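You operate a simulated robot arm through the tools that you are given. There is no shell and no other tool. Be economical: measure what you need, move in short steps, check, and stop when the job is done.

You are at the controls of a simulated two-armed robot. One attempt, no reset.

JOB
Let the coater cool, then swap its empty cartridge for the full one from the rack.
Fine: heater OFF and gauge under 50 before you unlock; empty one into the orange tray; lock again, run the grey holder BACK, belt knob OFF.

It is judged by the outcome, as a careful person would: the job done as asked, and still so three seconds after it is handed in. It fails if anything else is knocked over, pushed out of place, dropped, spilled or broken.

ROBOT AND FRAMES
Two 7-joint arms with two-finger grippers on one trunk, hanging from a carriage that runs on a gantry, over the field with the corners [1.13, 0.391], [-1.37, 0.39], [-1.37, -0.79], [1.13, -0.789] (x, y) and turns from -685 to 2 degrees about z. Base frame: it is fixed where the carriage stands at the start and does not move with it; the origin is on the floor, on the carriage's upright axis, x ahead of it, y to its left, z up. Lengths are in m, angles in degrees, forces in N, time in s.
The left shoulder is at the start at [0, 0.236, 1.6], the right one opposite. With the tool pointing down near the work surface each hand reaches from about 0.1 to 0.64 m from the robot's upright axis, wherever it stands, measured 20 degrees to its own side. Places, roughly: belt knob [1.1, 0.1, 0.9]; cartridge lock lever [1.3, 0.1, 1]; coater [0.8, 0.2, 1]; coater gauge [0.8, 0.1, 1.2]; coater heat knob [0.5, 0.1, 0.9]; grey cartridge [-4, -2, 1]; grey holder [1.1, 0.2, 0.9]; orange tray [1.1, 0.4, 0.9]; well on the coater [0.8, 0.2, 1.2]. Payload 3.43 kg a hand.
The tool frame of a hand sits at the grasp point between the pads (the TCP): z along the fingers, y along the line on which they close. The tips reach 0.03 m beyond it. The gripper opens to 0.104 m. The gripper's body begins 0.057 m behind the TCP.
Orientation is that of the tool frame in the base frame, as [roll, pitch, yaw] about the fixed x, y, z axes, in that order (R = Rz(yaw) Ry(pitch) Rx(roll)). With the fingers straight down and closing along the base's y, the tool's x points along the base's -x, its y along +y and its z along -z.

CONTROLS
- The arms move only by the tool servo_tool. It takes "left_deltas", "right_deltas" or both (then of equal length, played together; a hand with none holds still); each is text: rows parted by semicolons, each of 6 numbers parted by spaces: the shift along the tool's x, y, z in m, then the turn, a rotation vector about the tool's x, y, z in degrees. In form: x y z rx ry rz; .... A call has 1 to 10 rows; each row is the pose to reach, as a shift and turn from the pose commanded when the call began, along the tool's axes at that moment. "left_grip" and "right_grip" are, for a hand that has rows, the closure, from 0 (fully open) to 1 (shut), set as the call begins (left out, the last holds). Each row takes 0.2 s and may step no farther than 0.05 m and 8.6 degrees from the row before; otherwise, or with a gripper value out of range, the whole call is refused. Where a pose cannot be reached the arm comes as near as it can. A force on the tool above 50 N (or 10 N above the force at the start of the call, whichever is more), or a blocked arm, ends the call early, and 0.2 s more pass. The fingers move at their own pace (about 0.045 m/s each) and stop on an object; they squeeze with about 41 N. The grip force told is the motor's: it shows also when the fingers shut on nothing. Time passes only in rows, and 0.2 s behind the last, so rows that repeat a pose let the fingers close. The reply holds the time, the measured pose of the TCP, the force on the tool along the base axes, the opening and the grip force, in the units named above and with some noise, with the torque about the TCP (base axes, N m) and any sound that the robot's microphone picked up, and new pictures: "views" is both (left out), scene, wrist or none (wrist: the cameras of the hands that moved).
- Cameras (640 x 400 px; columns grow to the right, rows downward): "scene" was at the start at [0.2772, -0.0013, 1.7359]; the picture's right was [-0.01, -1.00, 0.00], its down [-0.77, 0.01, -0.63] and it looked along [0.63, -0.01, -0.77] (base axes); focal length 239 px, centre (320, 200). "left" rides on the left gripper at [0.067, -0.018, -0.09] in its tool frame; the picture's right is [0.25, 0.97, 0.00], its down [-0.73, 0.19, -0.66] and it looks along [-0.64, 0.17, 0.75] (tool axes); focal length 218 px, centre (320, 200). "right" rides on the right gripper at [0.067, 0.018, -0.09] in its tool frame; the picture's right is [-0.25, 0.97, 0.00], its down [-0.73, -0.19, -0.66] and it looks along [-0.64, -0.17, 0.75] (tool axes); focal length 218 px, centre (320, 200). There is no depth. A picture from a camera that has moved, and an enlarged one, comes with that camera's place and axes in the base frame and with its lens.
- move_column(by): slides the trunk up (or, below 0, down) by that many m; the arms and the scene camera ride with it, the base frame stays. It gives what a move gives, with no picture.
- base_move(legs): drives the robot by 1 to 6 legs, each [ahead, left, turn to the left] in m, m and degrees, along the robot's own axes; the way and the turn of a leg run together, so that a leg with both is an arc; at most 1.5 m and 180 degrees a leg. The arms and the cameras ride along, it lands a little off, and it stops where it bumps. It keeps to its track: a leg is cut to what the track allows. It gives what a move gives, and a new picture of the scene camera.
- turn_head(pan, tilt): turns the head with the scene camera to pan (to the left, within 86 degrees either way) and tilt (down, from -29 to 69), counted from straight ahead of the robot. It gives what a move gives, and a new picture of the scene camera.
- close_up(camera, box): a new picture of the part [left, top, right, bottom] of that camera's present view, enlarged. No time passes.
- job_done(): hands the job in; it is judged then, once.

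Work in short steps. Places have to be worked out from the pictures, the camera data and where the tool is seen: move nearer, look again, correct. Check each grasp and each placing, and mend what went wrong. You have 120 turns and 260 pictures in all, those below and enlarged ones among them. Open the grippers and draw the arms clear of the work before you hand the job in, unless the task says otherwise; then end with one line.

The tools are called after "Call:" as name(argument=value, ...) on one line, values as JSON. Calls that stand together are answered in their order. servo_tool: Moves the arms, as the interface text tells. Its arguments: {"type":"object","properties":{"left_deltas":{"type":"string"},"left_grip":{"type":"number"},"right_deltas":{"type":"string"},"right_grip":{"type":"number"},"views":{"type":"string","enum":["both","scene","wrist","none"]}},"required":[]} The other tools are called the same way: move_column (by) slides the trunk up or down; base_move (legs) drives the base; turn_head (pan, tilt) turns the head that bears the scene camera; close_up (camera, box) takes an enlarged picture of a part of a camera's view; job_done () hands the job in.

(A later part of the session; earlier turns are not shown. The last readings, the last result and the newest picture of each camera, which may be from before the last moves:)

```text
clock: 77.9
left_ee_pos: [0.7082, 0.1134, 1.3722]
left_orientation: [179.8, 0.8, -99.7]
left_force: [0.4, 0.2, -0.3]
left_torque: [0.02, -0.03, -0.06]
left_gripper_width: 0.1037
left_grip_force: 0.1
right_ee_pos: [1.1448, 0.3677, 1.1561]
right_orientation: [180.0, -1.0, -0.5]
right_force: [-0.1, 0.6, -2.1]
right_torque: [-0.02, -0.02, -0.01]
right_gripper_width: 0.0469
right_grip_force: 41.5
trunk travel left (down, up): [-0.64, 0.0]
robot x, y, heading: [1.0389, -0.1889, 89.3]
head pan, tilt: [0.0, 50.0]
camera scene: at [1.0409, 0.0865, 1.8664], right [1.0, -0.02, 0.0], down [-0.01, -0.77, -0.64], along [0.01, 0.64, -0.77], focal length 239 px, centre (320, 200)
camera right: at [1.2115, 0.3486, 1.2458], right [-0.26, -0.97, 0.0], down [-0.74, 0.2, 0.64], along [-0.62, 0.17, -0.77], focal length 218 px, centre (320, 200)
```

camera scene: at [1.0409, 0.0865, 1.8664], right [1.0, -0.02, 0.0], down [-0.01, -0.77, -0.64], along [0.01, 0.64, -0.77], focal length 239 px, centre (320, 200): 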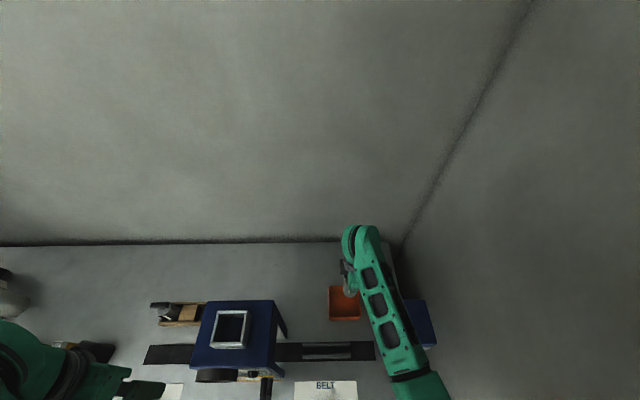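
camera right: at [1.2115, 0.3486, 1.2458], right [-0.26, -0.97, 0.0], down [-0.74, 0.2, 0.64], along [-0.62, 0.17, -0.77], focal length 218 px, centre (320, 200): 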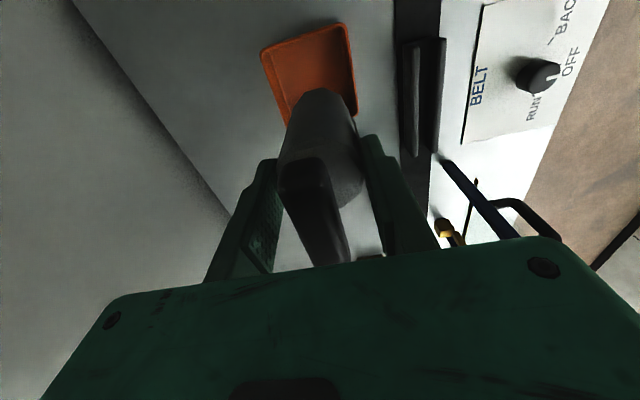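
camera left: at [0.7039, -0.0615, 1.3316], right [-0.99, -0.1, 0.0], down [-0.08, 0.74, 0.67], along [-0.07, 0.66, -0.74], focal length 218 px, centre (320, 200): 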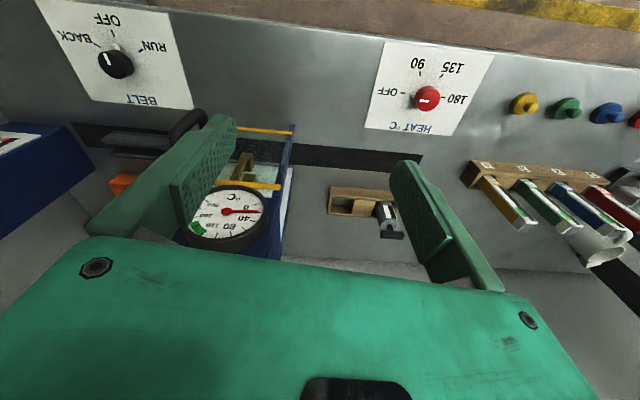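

The tray centre from the wrist view is ~(1.15, 0.376): well aligned. Descend with a small correction.

Call:
servo_tool(right_deltas="0.003 -0.007 0.04 0 0 0; 0.003 -0.007 0.08 0 0 0; 0.003 -0.007 0.12 0 0 0; 0.003 -0.007 0.15 0 0 0")

Call:
close_up(camera="scene", box=[300, 240, 420, 360])

```text
clock: 78.9
left_ee_pos: [0.7084, 0.111, 1.372]
left_orientation: [179.8, 0.7, -99.8]
left_force: [0.0, -1.3, 1.0]
left_torque: [0.04, -0.03, 0.0]
left_gripper_width: 0.1039
left_grip_force: 0.1
right_ee_pos: [1.1501, 0.3657, 1.0062]
right_orientation: [179.6, -0.9, -0.5]
right_force: [0.4, -0.6, -4.2]
right_torque: [0.04, -0.01, -0.03]
right_gripper_width: 0.0469
right_grip_force: 41.2
right hand out of reach, approached as far as the arm can: row 4
trunk travel left (down, up): [-0.64, 0.0]
robot x, y, heading: [1.036, -0.1878, 89.0]
head pan, tilt: [0.0, 50.0]
camera scene: at [1.041, 0.0861, 1.866], right [1.0, -0.02, 0.0], down [-0.01, -0.77, -0.64], along [0.01, 0.64, -0.77], focal length 239 px, centre (320, 200)
camera right: at [1.217, 0.3465, 1.0976], right [-0.26, -0.97, 0.0], down [-0.74, 0.2, 0.64], along [-0.62, 0.17, -0.77], focal length 218 px, centre (320, 200)
```

scene: 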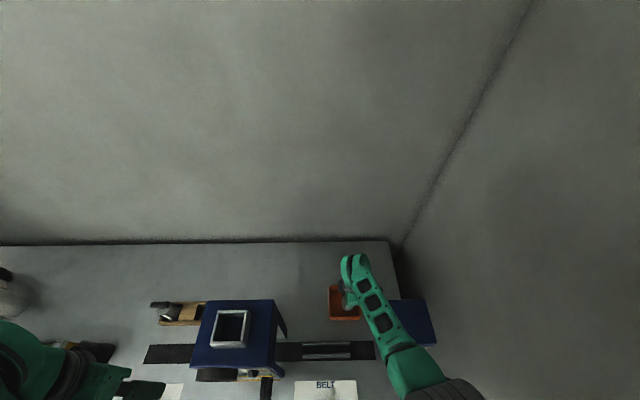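
right: 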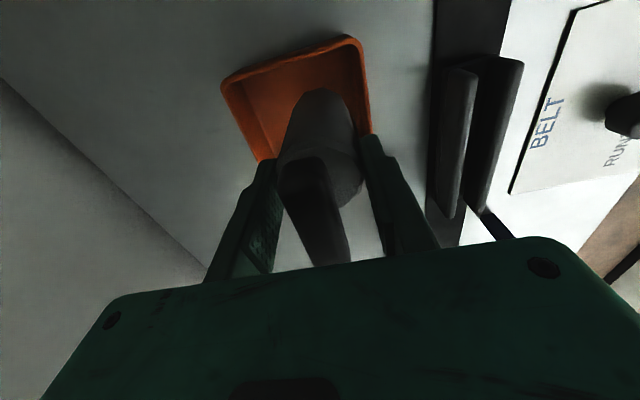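

```text
3.33 times, centred on (360, 300) of scene
camera zoom: at [1.041, 0.0861, 1.866], right [1.0, -0.02, 0.0], down [-0.01, -0.77, -0.64], along [0.01, 0.64, -0.77], focal length 796 px, centre (187, -133)
```

zoom: 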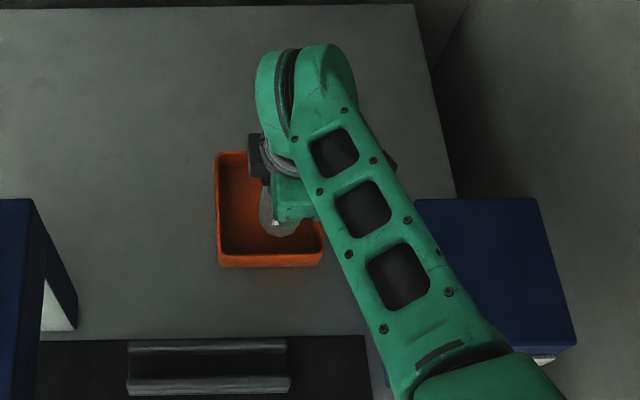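

Cartridge is inside the tray's outline; the arm is near its reach limit, so I lower with the trunk in small steps.

Call:
move_column(by=-0.03)

Call:
close_up(camera="right", box=[160, 0, 480, 280])

```text
clock: 79.7
left_ee_pos: [0.7079, 0.1123, 1.3424]
left_orientation: [179.8, 0.8, -99.7]
left_force: [0.9, 0.0, -0.2]
left_torque: [0.0, -0.01, -0.01]
left_gripper_width: 0.104
left_grip_force: 0.0
right_ee_pos: [1.1506, 0.3695, 0.9792]
right_orientation: [179.8, -1.1, -0.5]
right_force: [-0.7, -0.4, -2.9]
right_torque: [0.0, -0.01, 0.02]
right_gripper_width: 0.0468
right_grip_force: 41.0
trunk travel left (down, up): [-0.61, 0.03]
robot x, y, heading: [1.0389, -0.192, 89.2]
head pan, tilt: [0.0, 50.0]
```

```text
1.43 times, centred on (320, 140) of right
camera zoom: at [1.2167, 0.3494, 1.07], right [-0.26, -0.97, 0.0], down [-0.74, 0.2, 0.64], along [-0.62, 0.17, -0.77], focal length 312 px, centre (320, 286)
```

zoom: 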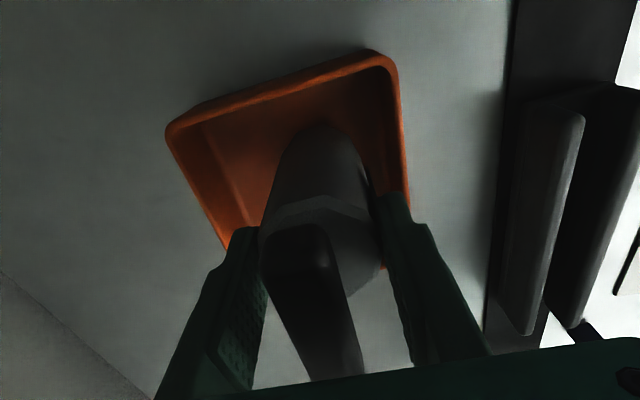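

Inside the tray, a bit toward the −y side. Shift +y 8 mm and lower gently.

Call:
servo_tool(right_deltas="0 -0.008 0 0 0 0; 0 -0.008 0.006 0 0 0; 0 -0.008 0.012 0 0 0", views="wrist")

```text
clock: 80.5
left_ee_pos: [0.7074, 0.1121, 1.3421]
left_orientation: [179.9, 0.8, -99.6]
left_force: [-0.3, -0.2, -0.8]
left_torque: [0.0, 0.0, -0.02]
left_gripper_width: 0.1042
left_grip_force: 0.1
right_ee_pos: [1.1511, 0.367, 0.9732]
right_orientation: [179.8, -1.0, -0.5]
right_force: [-0.2, 0.0, -3.3]
right_torque: [0.0, -0.02, 0.0]
right_gripper_width: 0.0471
right_grip_force: 40.8
right hand out of reach, approached as far as the arm can: row 1, 2, 3
trunk travel left (down, up): [-0.61, 0.03]
robot x, y, heading: [1.0328, -0.196, 89.2]
head pan, tilt: [0.0, 50.0]
camera right: at [1.2174, 0.347, 1.0633], right [-0.26, -0.97, 0.0], down [-0.74, 0.2, 0.64], along [-0.62, 0.17, -0.77], focal length 218 px, centre (320, 200)
```

right: 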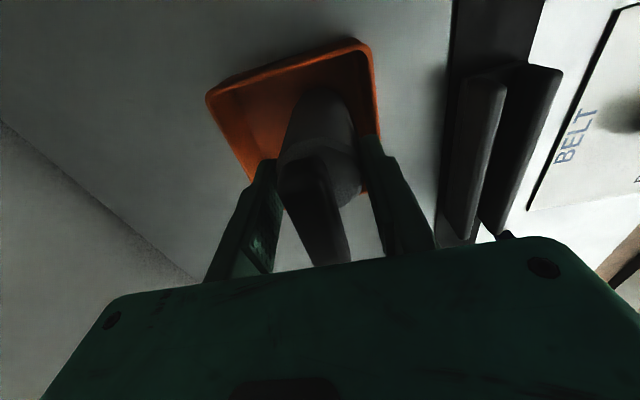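

At the reach limit again; lower the trunk 1 cm and read the force.

Call:
move_column(by=-0.012)

```text
clock: 81.1
left_ee_pos: [0.7075, 0.1113, 1.331]
left_orientation: [179.8, 0.8, -99.7]
left_force: [-0.2, -0.2, -0.3]
left_torque: [0.02, -0.02, -0.03]
left_gripper_width: 0.1038
left_grip_force: 0.1
right_ee_pos: [1.1506, 0.3686, 0.9611]
right_orientation: [179.8, -1.0, -0.4]
right_force: [0.3, 0.4, -3.3]
right_torque: [-0.01, 0.0, 0.0]
right_gripper_width: 0.0471
right_grip_force: 41.0
trunk travel left (down, up): [-0.598, 0.042]
robot x, y, heading: [1.036, -0.1874, 89.1]
head pan, tilt: [0.0, 50.0]
```

Call:
move_column(by=-0.01)

Call:
close_up(camera="scene", box=[300, 220, 460, 400])

```text
clock: 81.7
left_ee_pos: [0.7092, 0.1137, 1.3218]
left_orientation: [179.8, 0.9, -99.7]
left_force: [0.5, -0.6, -1.1]
left_torque: [0.0, 0.01, -0.01]
left_gripper_width: 0.104
left_grip_force: 0.0
right_ee_pos: [1.1512, 0.3762, 0.9588]
right_orientation: [-179.5, -1.0, -0.4]
right_force: [-0.8, -8.5, 42.0]
right_torque: [-0.68, 0.05, 0.0]
right_gripper_width: 0.0471
right_grip_force: 41.0
trunk travel left (down, up): [-0.588, 0.052]
robot x, y, heading: [1.0364, -0.1898, 89.3]
head pan, tilt: [0.0, 50.0]
```

```text
2.22 times, centred on (380, 310) of scene
camera zoom: at [1.0412, 0.0871, 1.8156], right [1.0, -0.02, 0.0], down [-0.01, -0.77, -0.64], along [0.01, 0.64, -0.77], focal length 530 px, centre (187, -44)
```

zoom: 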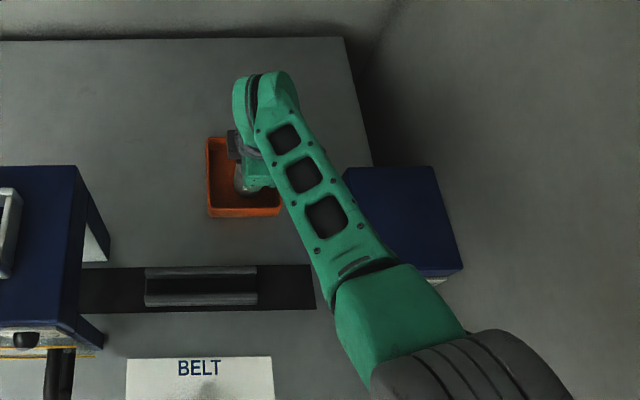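

Contact with the tray floor (42 N). Ease up 7 mm to relieve, then open.

Call:
move_column(by=0.008)

Call:
servo_tool(right_deltas="0 0 0 0 0 0; 0 0 0 0 0 0; 0 0 0 0 0 0; 0 0 0 0 0 0", right_grip=0, views="wrist")

```text
clock: 82.2
left_ee_pos: [0.7073, 0.1138, 1.3285]
left_orientation: [179.8, 0.8, -99.7]
left_force: [-0.2, -0.3, 1.3]
left_torque: [0.01, 0.0, 0.0]
left_gripper_width: 0.1039
left_grip_force: 0.0
right_ee_pos: [1.1524, 0.3675, 0.9588]
right_orientation: [179.7, -1.1, -0.4]
right_force: [-0.3, 2.1, 7.5]
right_torque: [0.48, 0.15, 0.0]
right_gripper_width: 0.0472
right_grip_force: 40.7
trunk travel left (down, up): [-0.596, 0.044]
robot x, y, heading: [1.034, -0.1907, 89.3]
head pan, tilt: [0.0, 50.0]
```

```text
clock: 83.2
left_ee_pos: [0.7087, 0.1135, 1.3286]
left_orientation: [179.7, 0.8, -99.6]
left_force: [-0.1, -0.4, 1.2]
left_torque: [0.01, -0.01, -0.01]
left_gripper_width: 0.1038
left_grip_force: 0.1
right_ee_pos: [1.1516, 0.3674, 0.9605]
right_orientation: [179.7, -1.0, -0.5]
right_force: [0.8, -0.2, 0.1]
right_torque: [0.0, 0.0, 0.0]
right_gripper_width: 0.1038
right_grip_force: 0.1
trunk travel left (down, up): [-0.596, 0.044]
robot x, y, heading: [1.0331, -0.1934, 89.0]
head pan, tilt: [0.0, 50.0]
camera right: at [1.2174, 0.3482, 1.0501], right [-0.26, -0.97, 0.0], down [-0.74, 0.2, 0.64], along [-0.62, 0.17, -0.77], focal length 218 px, centre (320, 200)
```

right: 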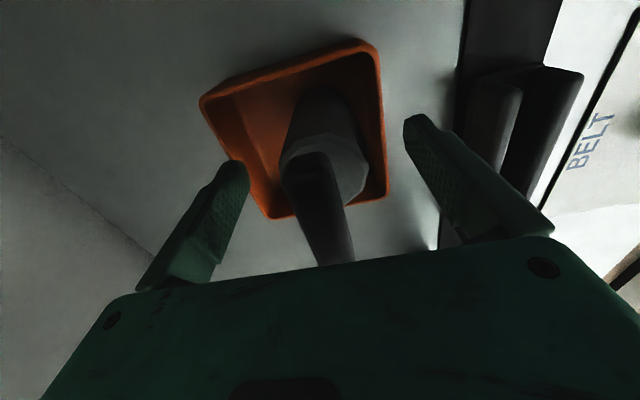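

The empty stands in the tray. Raise the hand straight up.

Call:
servo_tool(right_deltas="0 0 -0.04 0 0 0; 0 0 -0.08 0 0 0; 0 0 -0.12 0 0 0; 0 0 -0.16 0 0 0; 0 0 -0.2 0 0 0; 0 0 -0.25 0 0 0; 0 0 -0.3 0 0 0; 0 0 -0.35 0 0 0; 0 0 -0.4 0 0 0; 0 0 -0.43 0 0 0")

Call:
move_column(by=0.044)

```text
clock: 85.4
left_ee_pos: [0.7073, 0.113, 1.3286]
left_orientation: [179.8, 0.9, -99.7]
left_force: [0.1, 0.0, 0.0]
left_torque: [0.01, 0.01, 0.0]
left_gripper_width: 0.1041
left_grip_force: 0.0
right_ee_pos: [1.1454, 0.3681, 1.3909]
right_orientation: [179.7, -1.0, -0.6]
right_force: [0.0, -0.4, -0.8]
right_torque: [-0.01, 0.0, -0.01]
right_gripper_width: 0.1039
right_grip_force: 0.1
trunk travel left (down, up): [-0.596, 0.044]
robot x, y, heading: [1.0332, -0.191, 89.3]
head pan, tilt: [0.0, 50.0]
camera scene: at [1.0409, 0.0867, 1.8224], right [1.0, -0.02, 0.0], down [-0.01, -0.77, -0.64], along [0.01, 0.64, -0.77], focal length 239 px, centre (320, 200)
camera right: at [1.211, 0.3492, 1.4824], right [-0.26, -0.97, 0.0], down [-0.74, 0.2, 0.64], along [-0.62, 0.17, -0.77], focal length 218 px, centre (320, 200)
```

scene: 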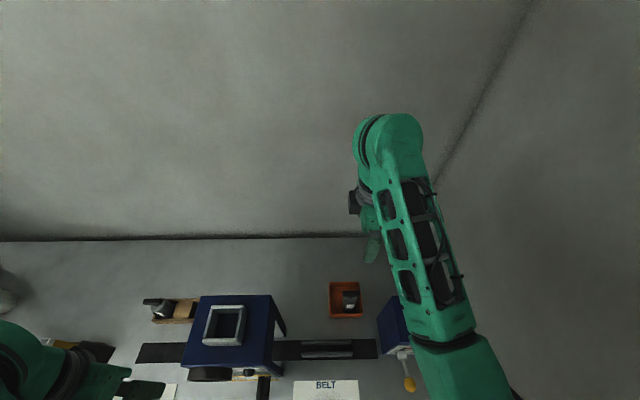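
right: 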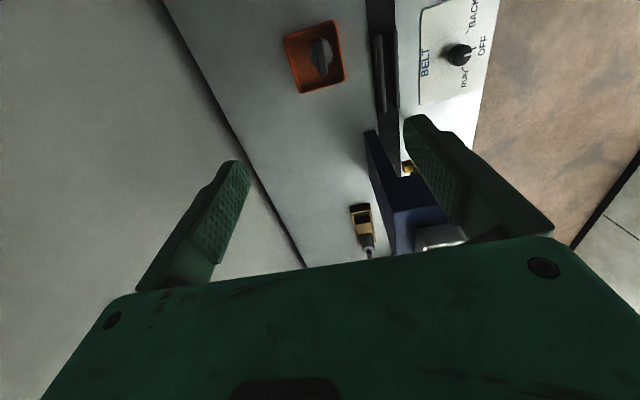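

```text
clock: 86.3
left_ee_pos: [0.7077, 0.1142, 1.3731]
left_orientation: [179.8, 0.8, -99.7]
left_force: [-0.1, 0.2, -0.1]
left_torque: [0.03, 0.02, 0.02]
left_gripper_width: 0.104
left_grip_force: 0.0
right_ee_pos: [1.1451, 0.3683, 1.4359]
right_orientation: [179.8, -1.0, -0.5]
right_force: [-0.7, -0.9, -0.3]
right_torque: [0.01, 0.01, 0.01]
right_gripper_width: 0.104
right_grip_force: 0.0
trunk travel left (down, up): [-0.64, 0.0]
robot x, y, heading: [1.0333, -0.1909, 88.9]
head pan, tilt: [0.0, 50.0]
```

The empty sits upright in the tray. Now to the rack: cartridge ≈ (0.476, 0.355). Drive left 0.45 with hands high.

Call:
base_move(legs=[[0.02, 0.44, 1]])

Call:
close_up(camera="scene", box=[180, 240, 340, 360])

```text
clock: 89.0
left_ee_pos: [0.255, 0.1299, 1.3733]
left_orientation: [179.8, 0.8, -98.7]
left_force: [0.3, 0.7, -0.2]
left_torque: [0.02, 0.01, 0.01]
left_gripper_width: 0.1041
left_grip_force: 0.1
right_ee_pos: [0.6858, 0.3933, 1.4361]
right_orientation: [179.9, -1.0, 0.7]
right_force: [0.6, 0.5, 0.3]
right_torque: [-0.02, 0.02, -0.04]
right_gripper_width: 0.1038
right_grip_force: 0.0
trunk travel left (down, up): [-0.64, 0.0]
robot x, y, heading: [0.583, -0.164, 90.0]
head pan, tilt: [0.0, 50.0]
camera scene: at [0.5873, 0.1092, 1.8665], right [1.0, 0.0, 0.0], down [0.0, -0.77, -0.64], along [0.0, 0.64, -0.77], focal length 239 px, centre (320, 200)
```

scene: 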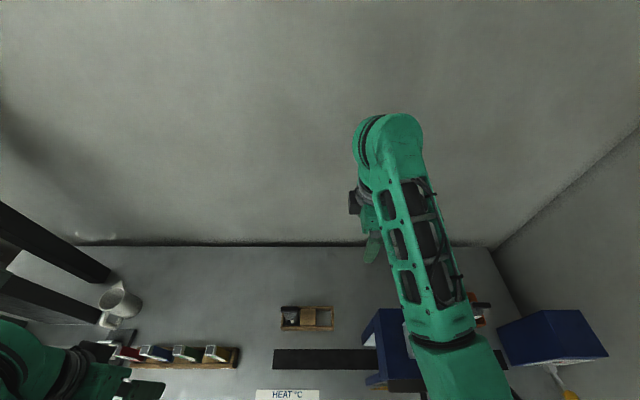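

```text
3.33 times, centred on (260, 300) of scene
camera zoom: at [0.5873, 0.1092, 1.8665], right [1.0, 0.0, 0.0], down [0.0, -0.77, -0.64], along [0.0, 0.64, -0.77], focal length 796 px, centre (520, -133)
```

zoom: 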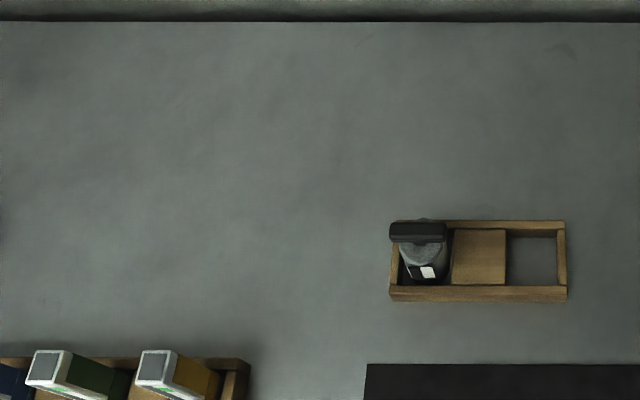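

The rack cartridge handle lies at ≈ (0.478, 0.352), bar along x. Move the right hand above and down to z≈1.2.

Call:
servo_tool(right_deltas="-0.045 0.008 0 0 0 0; -0.09 0.016 0 0 0 0; -0.135 0.025 0 0 0 0; -0.18 0.033 0 0 0 0; -0.208 0.041 0.02 0 0 0; -0.208 0.041 0.07 0 0 0; -0.208 0.041 0.12 0 0 0; -0.208 0.041 0.17 0 0 0; -0.208 0.041 0.22 0 0 0; -0.208 0.041 0.25 0 0 0")

```text
clock: 91.2
left_ee_pos: [0.2544, 0.1283, 1.3718]
left_orientation: [179.8, 0.8, -98.6]
left_force: [-0.1, -0.1, -0.7]
left_torque: [0.02, 0.01, 0.02]
left_gripper_width: 0.1038
left_grip_force: 0.1
right_ee_pos: [0.4823, 0.3489, 1.1828]
right_orientation: [179.9, -1.0, 0.4]
right_force: [0.2, -0.7, -0.5]
right_torque: [-0.01, -0.02, -0.01]
right_gripper_width: 0.1039
right_grip_force: 0.1
trunk travel left (down, up): [-0.64, 0.0]
robot x, y, heading: [0.5873, -0.1684, 90.3]
head pan, tilt: [0.0, 50.0]
camera scene: at [0.5873, 0.1091, 1.8665], right [1.0, 0.0, 0.0], down [0.0, -0.77, -0.64], along [0.0, 0.64, -0.77], focal length 239 px, centre (320, 200)
camera right: at [0.549, 0.33, 1.2737], right [-0.24, -0.97, 0.0], down [-0.74, 0.19, 0.64], along [-0.62, 0.16, -0.77], focal length 218 px, centre (320, 200)
```

scene: 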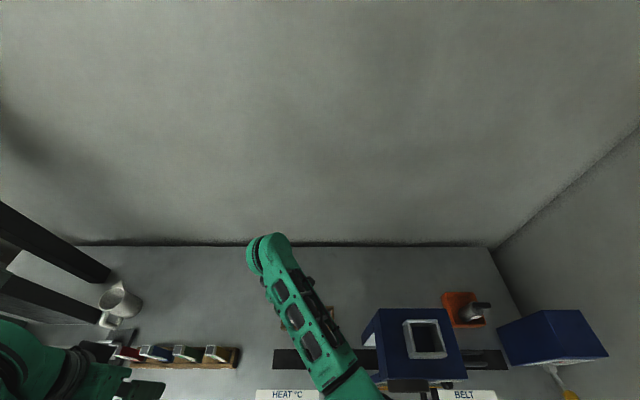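
right: 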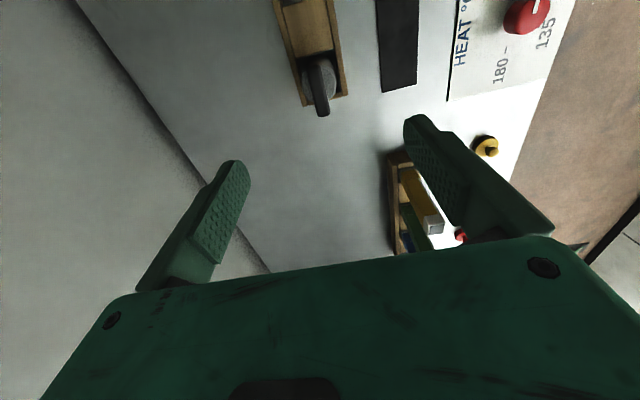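

Aligned within 2 mm. Descend 15 cm and re-check.

Call:
servo_tool(right_deltas="0 0.001 0.04 0 0 0; 0 0.001 0.08 0 0 0; 0 0.001 0.12 0 0 0; 0 0.001 0.15 0 0 0", views="wrist")

```text
clock: 92.2
left_ee_pos: [0.2541, 0.1288, 1.3722]
left_orientation: [179.7, 0.8, -98.7]
left_force: [-1.0, -0.8, -0.6]
left_torque: [0.01, -0.01, 0.01]
left_gripper_width: 0.1041
left_grip_force: 0.1
right_ee_pos: [0.4936, 0.3325, 1.0412]
right_orientation: [179.7, -1.0, 0.5]
right_force: [0.3, 1.0, 0.7]
right_torque: [0.0, -0.05, -0.04]
right_gripper_width: 0.1042
right_grip_force: 0.1
right hand out of reach, approached as far as the arm can: row 3, 4
trunk travel left (down, up): [-0.64, 0.0]
robot x, y, heading: [0.5872, -0.1661, 90.1]
head pan, tilt: [0.0, 50.0]
camera right: at [0.5602, 0.3128, 1.1319], right [-0.24, -0.97, 0.0], down [-0.74, 0.19, 0.64], along [-0.62, 0.16, -0.77], focal length 218 px, centre (320, 200)
```

right: 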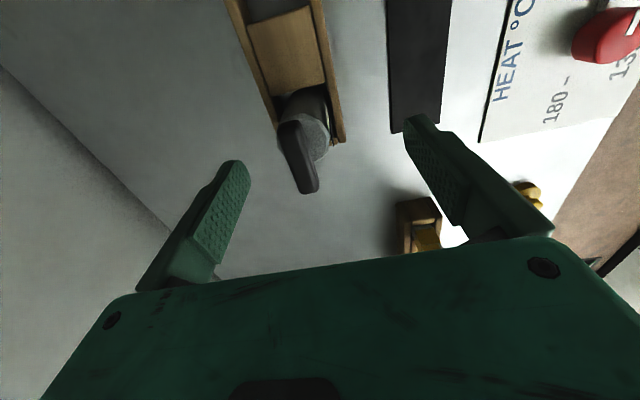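

Reach limit again. Rise a bit, then shift the base left 8 cm and lower the trunk 0.1.

Call:
servo_tool(right_deltas="0 0 -0.04 0 0 0; 0 0 -0.08 0 0 0; 0 0 -0.12 0 0 0", views="none")

Call:
base_move(legs=[[0.0, 0.08, 0]])

Call:
move_column(by=-0.1)

Call:
close_up(camera="right", box=[0, 0, 640, 400])

```text
clock: 93.0
left_ee_pos: [0.2537, 0.1289, 1.3732]
left_orientation: [179.9, 0.9, -98.7]
left_force: [-0.6, -0.3, -0.8]
left_torque: [0.02, -0.02, 0.02]
left_gripper_width: 0.104
left_grip_force: 0.0
right_ee_pos: [0.4921, 0.3323, 1.1641]
right_orientation: [179.8, -1.1, 0.6]
right_force: [0.0, 0.0, -0.9]
right_torque: [0.0, 0.02, -0.02]
right_gripper_width: 0.1039
right_grip_force: 0.0
trunk travel left (down, up): [-0.64, 0.0]
robot x, y, heading: [0.5844, -0.166, 90.2]
head pan, tilt: [0.0, 50.0]
```

```text
clock: 94.1
left_ee_pos: [0.1732, 0.1278, 1.3733]
left_orientation: [179.8, 0.8, -98.6]
left_force: [0.2, 0.5, -1.2]
left_torque: [-0.06, 0.01, 0.0]
left_gripper_width: 0.1039
left_grip_force: 0.1
right_ee_pos: [0.4107, 0.3325, 1.1644]
right_orientation: [179.8, -1.0, 0.6]
right_force: [0.8, 0.1, -0.3]
right_torque: [0.03, -0.03, 0.01]
right_gripper_width: 0.1042
right_grip_force: 0.0
trunk travel left (down, up): [-0.64, 0.0]
robot x, y, heading: [0.5039, -0.1679, 89.9]
head pan, tilt: [0.0, 50.0]
camera scene: at [0.5062, 0.1089, 1.8665], right [1.0, 0.0, 0.0], down [0.0, -0.77, -0.64], along [0.0, 0.64, -0.77], focal length 239 px, centre (320, 200)
```

scene: 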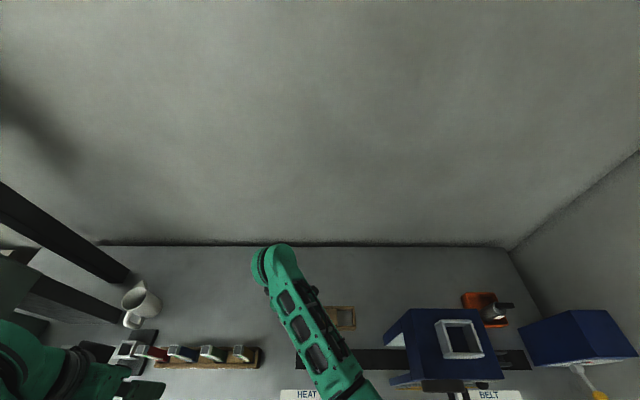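

```text
clock: 95.4
left_ee_pos: [0.1726, 0.1281, 1.2726]
left_orientation: [179.8, 0.7, -98.8]
left_force: [0.0, -0.1, -0.4]
left_torque: [-0.03, -0.02, 0.01]
left_gripper_width: 0.1042
left_grip_force: 0.0
right_ee_pos: [0.4115, 0.3326, 1.0666]
right_orientation: [179.8, -1.0, 0.6]
right_force: [0.9, -0.3, -0.4]
right_torque: [-0.01, 0.03, -0.03]
right_gripper_width: 0.104
right_grip_force: 0.2
trunk travel left (down, up): [-0.54, 0.1]
robot x, y, heading: [0.5052, -0.1695, 90.1]
head pan, tilt: [0.0, 50.0]
```

```text
1.00 times, centred on (320, 200) of right (not enlarged: the box is as wide or as high as the picture)
camera zoom: at [0.4775, 0.314, 1.1558], right [-0.24, -0.97, 0.0], down [-0.74, 0.18, 0.64], along [-0.62, 0.16, -0.77], focal length 218 px, centre (320, 200)
```

zoom: 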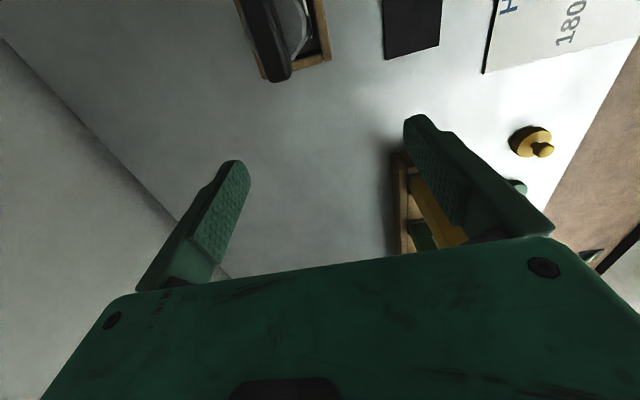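

Move the hand +7 cm in x, +1.7 cm in y, at the present height, then look.

Call:
servo_tool(right_deltas="0.035 -0.008 0 0 0 0; 0.07 -0.017 0 0 0 0; 0.07 -0.017 0.02 0 0 0", views="wrist")

```text
clock: 96.2
left_ee_pos: [0.1729, 0.1287, 1.2723]
left_orientation: [179.8, 0.8, -98.7]
left_force: [-0.4, -0.6, -0.7]
left_torque: [0.0, -0.04, -0.01]
left_gripper_width: 0.1044
left_grip_force: 0.1
right_ee_pos: [0.4799, 0.3512, 1.0479]
right_orientation: [179.8, -1.0, 0.6]
right_force: [-0.3, -0.1, 0.8]
right_torque: [-0.02, 0.0, -0.01]
right_gripper_width: 0.1041
right_grip_force: 0.0
trunk travel left (down, up): [-0.54, 0.1]
robot x, y, heading: [0.5038, -0.1683, 90.3]
head pan, tilt: [0.0, 50.0]
camera right: at [0.5472, 0.3328, 1.1379], right [-0.24, -0.97, 0.0], down [-0.74, 0.18, 0.64], along [-0.62, 0.16, -0.77], focal length 218 px, centre (320, 200)
```

right: 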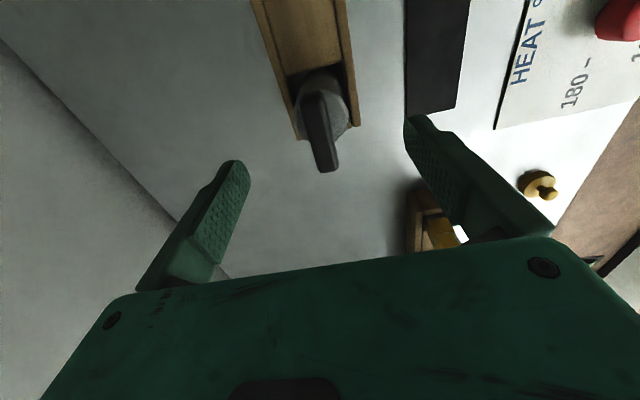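

Aligned. Descend to z≈0.965 and close on the body.

Call:
servo_tool(right_deltas="0.001 0.001 0.03 0 0 0; 0.001 0.001 0.06 0 0 0; 0.001 0.001 0.082 0 0 0", views="wrist")

```text
clock: 97.0
left_ee_pos: [0.1727, 0.1282, 1.2732]
left_orientation: [179.8, 0.8, -98.8]
left_force: [-0.5, 0.3, 0.3]
left_torque: [0.01, 0.0, 0.0]
left_gripper_width: 0.1041
left_grip_force: 0.1
right_ee_pos: [0.4824, 0.3502, 0.9646]
right_orientation: [179.8, -1.0, 0.5]
right_force: [-0.1, 0.5, 0.4]
right_torque: [-0.02, -0.01, -0.03]
right_gripper_width: 0.104
right_grip_force: 0.1
trunk travel left (down, up): [-0.54, 0.1]
robot x, y, heading: [0.5095, -0.1682, 90.0]
head pan, tilt: [0.0, 50.0]
camera right: at [0.548, 0.331, 1.0554], right [-0.24, -0.97, 0.0], down [-0.74, 0.18, 0.64], along [-0.62, 0.16, -0.77], focal length 218 px, centre (320, 200)
```

right: 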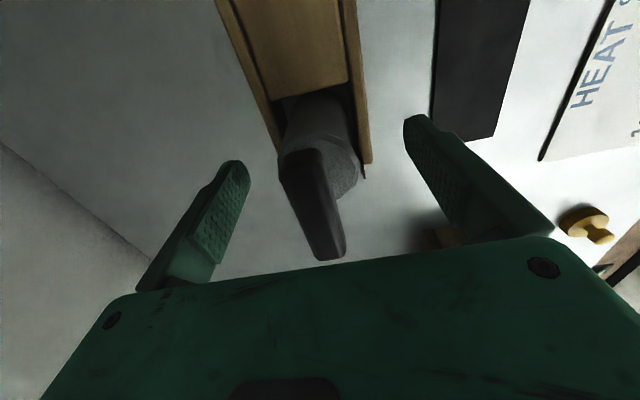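

Call:
servo_tool(right_deltas="0 0 0 0 0 0; 0 0 0 0 0 0; 0 0 0 0 0 0; 0 0 0 0 0 0; 0 0 0 0 0 0; 0 0 0 0 0 0", right_grip=1, views="wrist")

```text
clock: 98.4
left_ee_pos: [0.1725, 0.1295, 1.2732]
left_orientation: [179.8, 0.7, -98.7]
left_force: [0.9, -0.2, -1.1]
left_torque: [0.02, -0.03, -0.02]
left_gripper_width: 0.1038
left_grip_force: 0.0
right_ee_pos: [0.4822, 0.3488, 0.9659]
right_orientation: [179.9, -1.0, 0.7]
right_force: [0.0, 1.1, 0.1]
right_torque: [0.04, 0.02, 0.02]
right_gripper_width: 0.047
right_grip_force: 41.0
trunk travel left (down, up): [-0.54, 0.1]
robot x, y, heading: [0.504, -0.1694, 90.3]
head pan, tilt: [0.0, 50.0]
camera right: at [0.5481, 0.3309, 1.0554], right [-0.24, -0.97, 0.0], down [-0.74, 0.18, 0.64], along [-0.62, 0.16, -0.77], focal length 218 px, centre (320, 200)
```

right: 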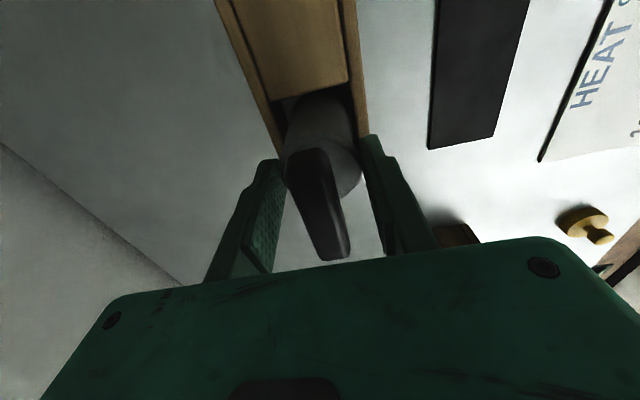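

Firm 47 mm hold. Lift straight up.

Call:
servo_tool(right_deltas="0 0 -0.03 0 0 0; 0 0 -0.06 0 0 0; 0 0 -0.1 0 0 0; 0 0 -0.15 0 0 0; 0 0 -0.2 0 0 0; 0 0 -0.25 0 0 0; 0 0 -0.3 0 0 0; 0 0 -0.35 0 0 0; 0 0 -0.39 0 0 0")

Call:
move_column(by=0.1)

```text
clock: 100.4
left_ee_pos: [0.1719, 0.13, 1.2722]
left_orientation: [179.8, 0.7, -98.7]
left_force: [0.3, -0.1, 0.5]
left_torque: [0.02, 0.0, 0.02]
left_gripper_width: 0.1039
left_grip_force: 0.0
right_ee_pos: [0.4771, 0.3462, 1.3572]
right_orientation: [179.7, -1.1, 0.6]
right_force: [-0.3, 0.3, -3.7]
right_torque: [0.01, -0.03, 0.0]
right_gripper_width: 0.0469
right_grip_force: 41.4
trunk travel left (down, up): [-0.54, 0.1]
robot x, y, heading: [0.5046, -0.1669, 90.4]
head pan, tilt: [0.0, 50.0]
camera scene: at [0.5062, 0.109, 1.7664], right [1.0, 0.0, 0.0], down [0.0, -0.77, -0.64], along [0.0, 0.64, -0.77], focal length 239 px, centre (320, 200)
camera right: at [0.5432, 0.3284, 1.4472], right [-0.24, -0.97, 0.0], down [-0.74, 0.19, 0.64], along [-0.62, 0.15, -0.77], focal length 218 px, centre (320, 200)
```

scene: 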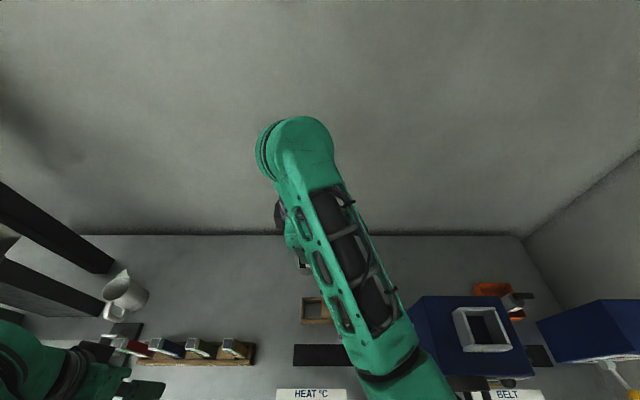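
right: 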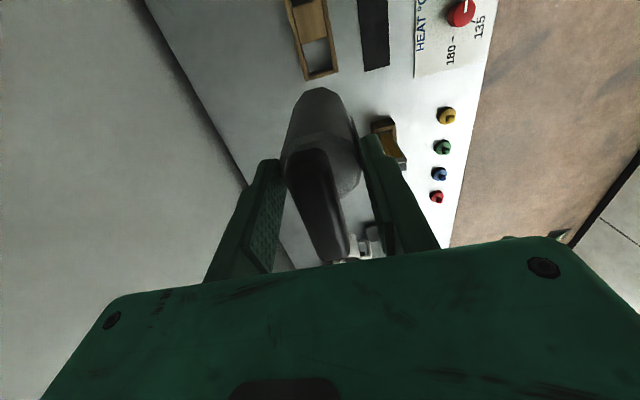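

```text
clock: 101.7
left_ee_pos: [0.1735, 0.1288, 1.3717]
left_orientation: [179.8, 0.8, -98.7]
left_force: [-0.2, -0.3, -0.4]
left_torque: [0.02, 0.0, -0.02]
left_gripper_width: 0.1042
left_grip_force: 0.0
right_ee_pos: [0.4766, 0.3465, 1.4577]
right_orientation: [179.8, -1.1, 0.5]
right_force: [-0.3, 0.2, -3.5]
right_torque: [0.01, 0.02, 0.03]
right_gripper_width: 0.0472
right_grip_force: 40.8
trunk travel left (down, up): [-0.64, 0.0]
robot x, y, heading: [0.5072, -0.169, 90.4]
head pan, tilt: [0.0, 50.0]
```

Full cartridge is held. Drive right 0.35 / back 0.125 to bring it above the coater well (bottom ~1.36, rim ~1.26).

Call:
base_move(legs=[[-0.125, -0.345, -0.4]])

Call:
close_up(camera="right", box=[160, 0, 480, 280])

Call:
close_up(camera="scene", box=[260, 200, 400, 340])

```text
clock: 104.1
left_ee_pos: [0.5195, 0.0055, 1.3725]
left_orientation: [179.8, 0.9, -98.8]
left_force: [0.0, -0.5, 0.2]
left_torque: [0.03, 0.0, -0.02]
left_gripper_width: 0.104
left_grip_force: 0.0
right_ee_pos: [0.8249, 0.223, 1.4577]
right_orientation: [179.8, -1.1, 0.4]
right_force: [-1.5, 0.3, -2.3]
right_torque: [0.04, 0.01, 0.0]
right_gripper_width: 0.0471
right_grip_force: 40.3
trunk travel left (down, up): [-0.64, 0.0]
robot x, y, heading: [0.8551, -0.293, 90.0]
head pan, tilt: [0.0, 50.0]
camera scene: at [0.8537, -0.0149, 1.8664], right [1.0, 0.0, 0.0], down [0.0, -0.77, -0.64], along [0.0, 0.64, -0.77], focal length 239 px, centre (320, 200)
```

scene: 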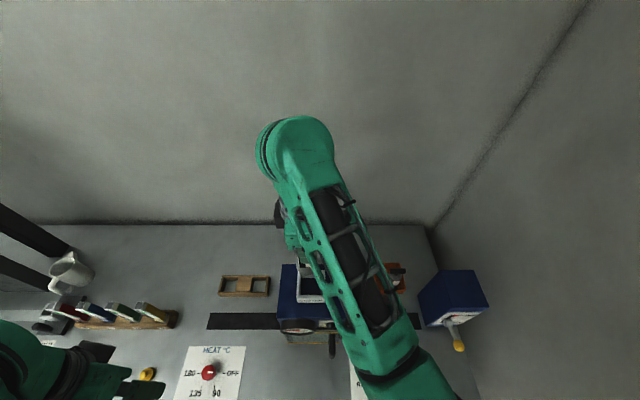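

```text
1.43 times, centred on (320, 140) of right
camera zoom: at [0.8913, 0.2045, 1.5479], right [-0.25, -0.97, 0.0], down [-0.74, 0.19, 0.64], along [-0.62, 0.16, -0.77], focal length 312 px, centre (320, 286)
```

zoom: 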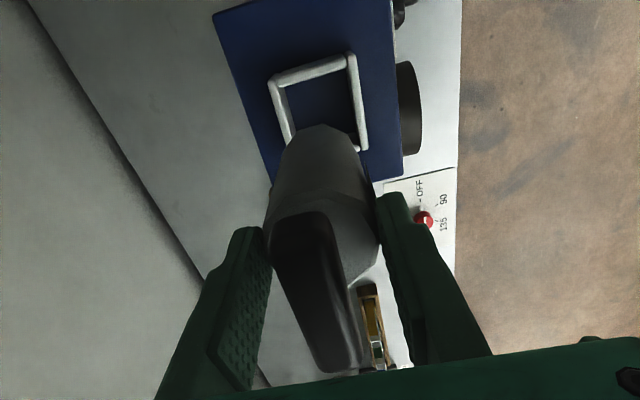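

```text
2.86 times, centred on (330, 270) of scene
camera zoom: at [0.8537, -0.0149, 1.8664], right [1.0, 0.0, 0.0], down [0.0, -0.77, -0.64], along [0.0, 0.64, -0.77], focal length 682 px, centre (291, 0)
```

zoom: 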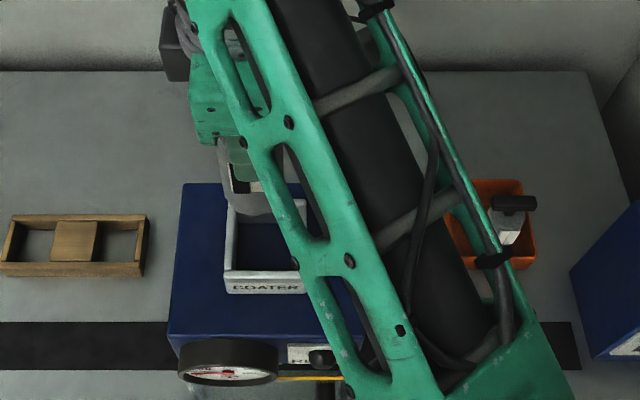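

Rack is empty and the cartridge hangs over the well; target TCP ≈ (0.832, 0.221) as at extraction. Correct and lower to z≈1.38.

Call:
servo_tool(right_deltas="0.004 0.001 0 0 0 0; 0.007 0.002 0 0 0 0; 0.007 0.002 0.03 0 0 0; 0.007 0.002 0.06 0 0 0; 0.007 0.002 0.08 0 0 0", views="wrist")

Call:
close_up(camera="scene", box=[270, 220, 370, 340])

```text
clock: 105.3
left_ee_pos: [0.5205, 0.0063, 1.3723]
left_orientation: [179.7, 0.8, -98.8]
left_force: [0.2, -0.3, 0.5]
left_torque: [-0.04, 0.0, 0.01]
left_gripper_width: 0.1039
left_grip_force: 0.0
right_ee_pos: [0.8325, 0.2204, 1.3778]
right_orientation: [179.8, -1.0, 0.3]
right_force: [-0.1, -0.2, -1.7]
right_torque: [-0.01, 0.02, 0.0]
right_gripper_width: 0.0471
right_grip_force: 41.0
trunk travel left (down, up): [-0.64, 0.0]
robot x, y, heading: [0.8503, -0.2898, 90.2]
head pan, tilt: [0.0, 50.0]
camera right: at [0.8998, 0.2013, 1.4678], right [-0.25, -0.97, 0.0], down [-0.74, 0.19, 0.64], along [-0.62, 0.16, -0.77], focal length 218 px, centre (320, 200)
```

right: 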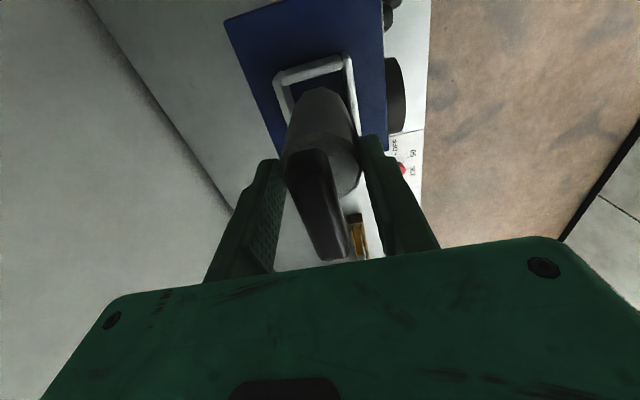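

```text
3.33 times, centred on (320, 280) of scene
camera zoom: at [0.8538, -0.0149, 1.8664], right [1.0, 0.0, 0.0], down [0.0, -0.77, -0.64], along [0.0, 0.64, -0.77], focal length 796 px, centre (320, -67)
```

zoom: 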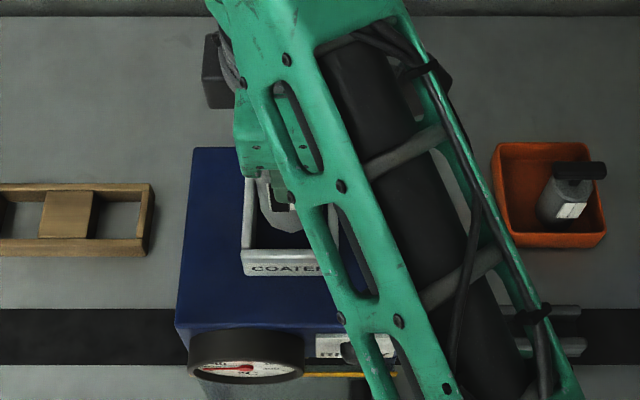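

Body looks centred in the well (x≈0.829 both). Lower gently to ~1.325.

Call:
servo_tool(right_deltas="-0.001 -0.001 0.015 0 0 0; -0.001 -0.001 0.03 0 0 0; -0.001 -0.001 0.042 0 0 0; -0.001 -0.001 0.054 0 0 0", views="wrist")

```text
clock: 106.3
left_ee_pos: [0.5215, 0.0064, 1.3713]
left_orientation: [179.8, 0.8, -98.8]
left_force: [0.0, -0.6, 0.1]
left_torque: [0.0, 0.03, 0.01]
left_gripper_width: 0.1039
left_grip_force: 0.0
right_ee_pos: [0.8336, 0.22, 1.3231]
right_orientation: [179.8, -1.0, 0.5]
right_force: [0.1, -0.1, -2.2]
right_torque: [0.01, -0.02, -0.02]
right_gripper_width: 0.0473
right_grip_force: 40.7
trunk travel left (down, up): [-0.64, 0.0]
robot x, y, heading: [0.8489, -0.2932, 90.1]
head pan, tilt: [0.0, 50.0]
camera right: at [0.9, 0.2013, 1.4138], right [-0.25, -0.97, 0.0], down [-0.74, 0.19, 0.64], along [-0.62, 0.16, -0.77], focal length 218 px, centre (320, 200)
```

right: 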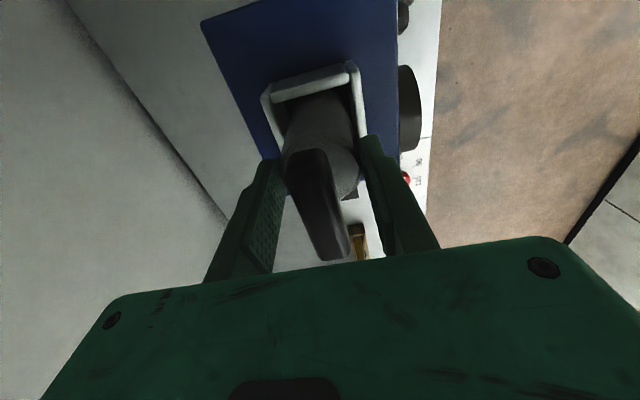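

It is entering the well with no force. Continue in small steps until it seats.

Call:
servo_tool(right_deltas="-0.001 0 0.005 0 0 0; -0.001 0 0.01 0 0 0; -0.001 0 0.014 0 0 0", views="none")

```text
clock: 107.1
left_ee_pos: [0.5212, 0.0061, 1.3733]
left_orientation: [179.7, 0.8, -98.9]
left_force: [0.2, -0.4, 0.1]
left_torque: [0.03, -0.01, -0.01]
left_gripper_width: 0.104
left_grip_force: 0.0
right_ee_pos: [0.8328, 0.2226, 1.3151]
right_orientation: [-179.8, -1.0, 0.4]
right_force: [2.8, -7.9, 21.8]
right_torque: [-0.74, -0.61, -0.1]
right_gripper_width: 0.0467
right_grip_force: 41.1
trunk travel left (down, up): [-0.64, 0.0]
robot x, y, heading: [0.8526, -0.2929, 90.0]
head pan, tilt: [0.0, 50.0]
```

Contact at TCP 1.315, consistent with seating (grip here is ~9 mm higher on the body than for the empty). Ease 4 mm and release.

Call:
servo_tool(right_deltas="0 0 -0.005 0 0 0; 0 0 -0.005 0 0 0", views="none")

Call:
servo_tool(right_deltas="0 0 0 0 0 0; 0 0 0 0 0 0; 0 0 0 0 0 0; 0 0 0 0 0 0", right_grip=0, views="wrist")

```text
clock: 107.7
left_ee_pos: [0.5194, 0.0075, 1.3726]
left_orientation: [179.7, 0.9, -98.8]
left_force: [-0.4, 0.5, 0.0]
left_torque: [0.02, 0.0, -0.03]
left_gripper_width: 0.104
left_grip_force: 0.0
right_ee_pos: [0.8325, 0.2217, 1.3148]
right_orientation: [179.8, -1.1, 0.4]
right_force: [-0.9, 2.5, 5.3]
right_torque: [0.53, 0.21, 0.0]
right_gripper_width: 0.0471
right_grip_force: 41.0
trunk travel left (down, up): [-0.64, 0.0]
robot x, y, heading: [0.8529, -0.2892, 90.0]
head pan, tilt: [0.0, 50.0]
```

```text
clock: 108.7
left_ee_pos: [0.5211, 0.006, 1.3726]
left_orientation: [179.8, 0.8, -98.8]
left_force: [0.5, -0.3, -0.4]
left_torque: [-0.03, -0.01, 0.0]
left_gripper_width: 0.1039
left_grip_force: 0.0
right_ee_pos: [0.8326, 0.222, 1.314]
right_orientation: [179.8, -1.0, 0.4]
right_force: [-0.4, 0.9, -0.1]
right_torque: [0.0, -0.04, -0.02]
right_gripper_width: 0.1041
right_grip_force: 0.0
trunk travel left (down, up): [-0.64, 0.0]
robot x, y, heading: [0.8555, -0.2919, 90.0]
head pan, tilt: [0.0, 50.0]
camera right: at [0.8992, 0.2034, 1.405], right [-0.25, -0.97, 0.0], down [-0.74, 0.19, 0.64], along [-0.62, 0.16, -0.77], focal length 218 px, centre (320, 200)
```

right: 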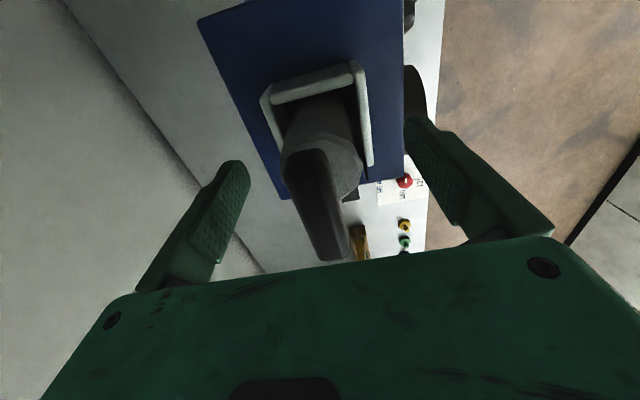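

Seen at the same height as the original: seated. Raise the hand clear and view.

Call:
servo_tool(right_deltas="0 0 -0.03 0 0 0; 0 0 -0.06 0 0 0; 0 0 -0.1 0 0 0", views="wrist")

Call:
base_move(legs=[[0.0, -0.22, 0]])

Call:
close_up(camera="scene", box=[180, 210, 320, 350])

```text
clock: 109.5
left_ee_pos: [0.521, 0.0063, 1.3721]
left_orientation: [179.8, 0.8, -98.8]
left_force: [-0.2, 0.1, 0.5]
left_torque: [-0.03, 0.0, 0.01]
left_gripper_width: 0.104
left_grip_force: 0.0
right_ee_pos: [0.8286, 0.2204, 1.4148]
right_orientation: [179.8, -1.2, 0.4]
right_force: [0.1, 0.3, -0.1]
right_torque: [0.0, -0.03, 0.03]
right_gripper_width: 0.1039
right_grip_force: 0.1
trunk travel left (down, up): [-0.64, 0.0]
robot x, y, heading: [0.8543, -0.2922, 89.9]
head pan, tilt: [0.0, 50.0]
camera right: at [0.8945, 0.2024, 1.5055], right [-0.25, -0.97, 0.0], down [-0.74, 0.19, 0.64], along [-0.62, 0.16, -0.77], focal length 218 px, centre (320, 200)
```

right: 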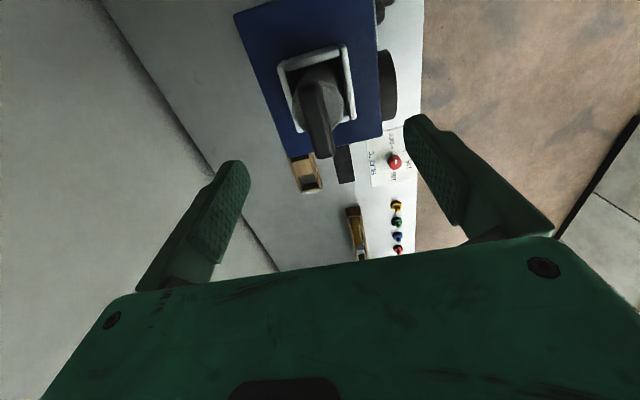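

```text
clock: 111.2
left_ee_pos: [0.7346, 0.0054, 1.3722]
left_orientation: [179.9, 0.7, -98.5]
left_force: [0.6, 0.1, -0.2]
left_torque: [-0.01, 0.02, 0.01]
left_gripper_width: 0.1038
left_grip_force: 0.0
right_ee_pos: [1.0417, 0.2215, 1.4162]
right_orientation: [179.8, -1.0, 0.8]
right_force: [0.0, -0.3, -1.5]
right_torque: [0.0, 0.01, 0.0]
right_gripper_width: 0.1039
right_grip_force: 0.1
trunk travel left (down, up): [-0.64, 0.0]
robot x, y, heading: [1.069, -0.2924, 90.6]
head pan, tilt: [0.0, 50.0]
camera scene: at [1.0688, -0.014, 1.8665], right [1.0, 0.01, 0.0], down [0.01, -0.77, -0.64], along [0.0, 0.64, -0.77], focal length 239 px, centre (320, 200)
```

scene: 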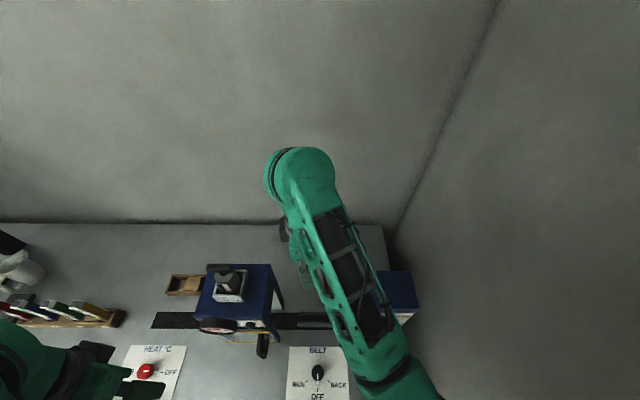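

```text
2.86 times, centred on (250, 280) of scene
camera zoom: at [1.0688, -0.014, 1.8665], right [1.0, 0.01, 0.0], down [0.01, -0.77, -0.64], along [0.0, 0.64, -0.77], focal length 682 px, centre (520, -29)
```

zoom: 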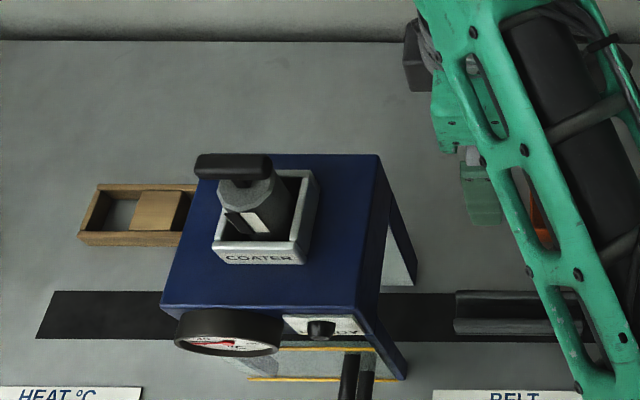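

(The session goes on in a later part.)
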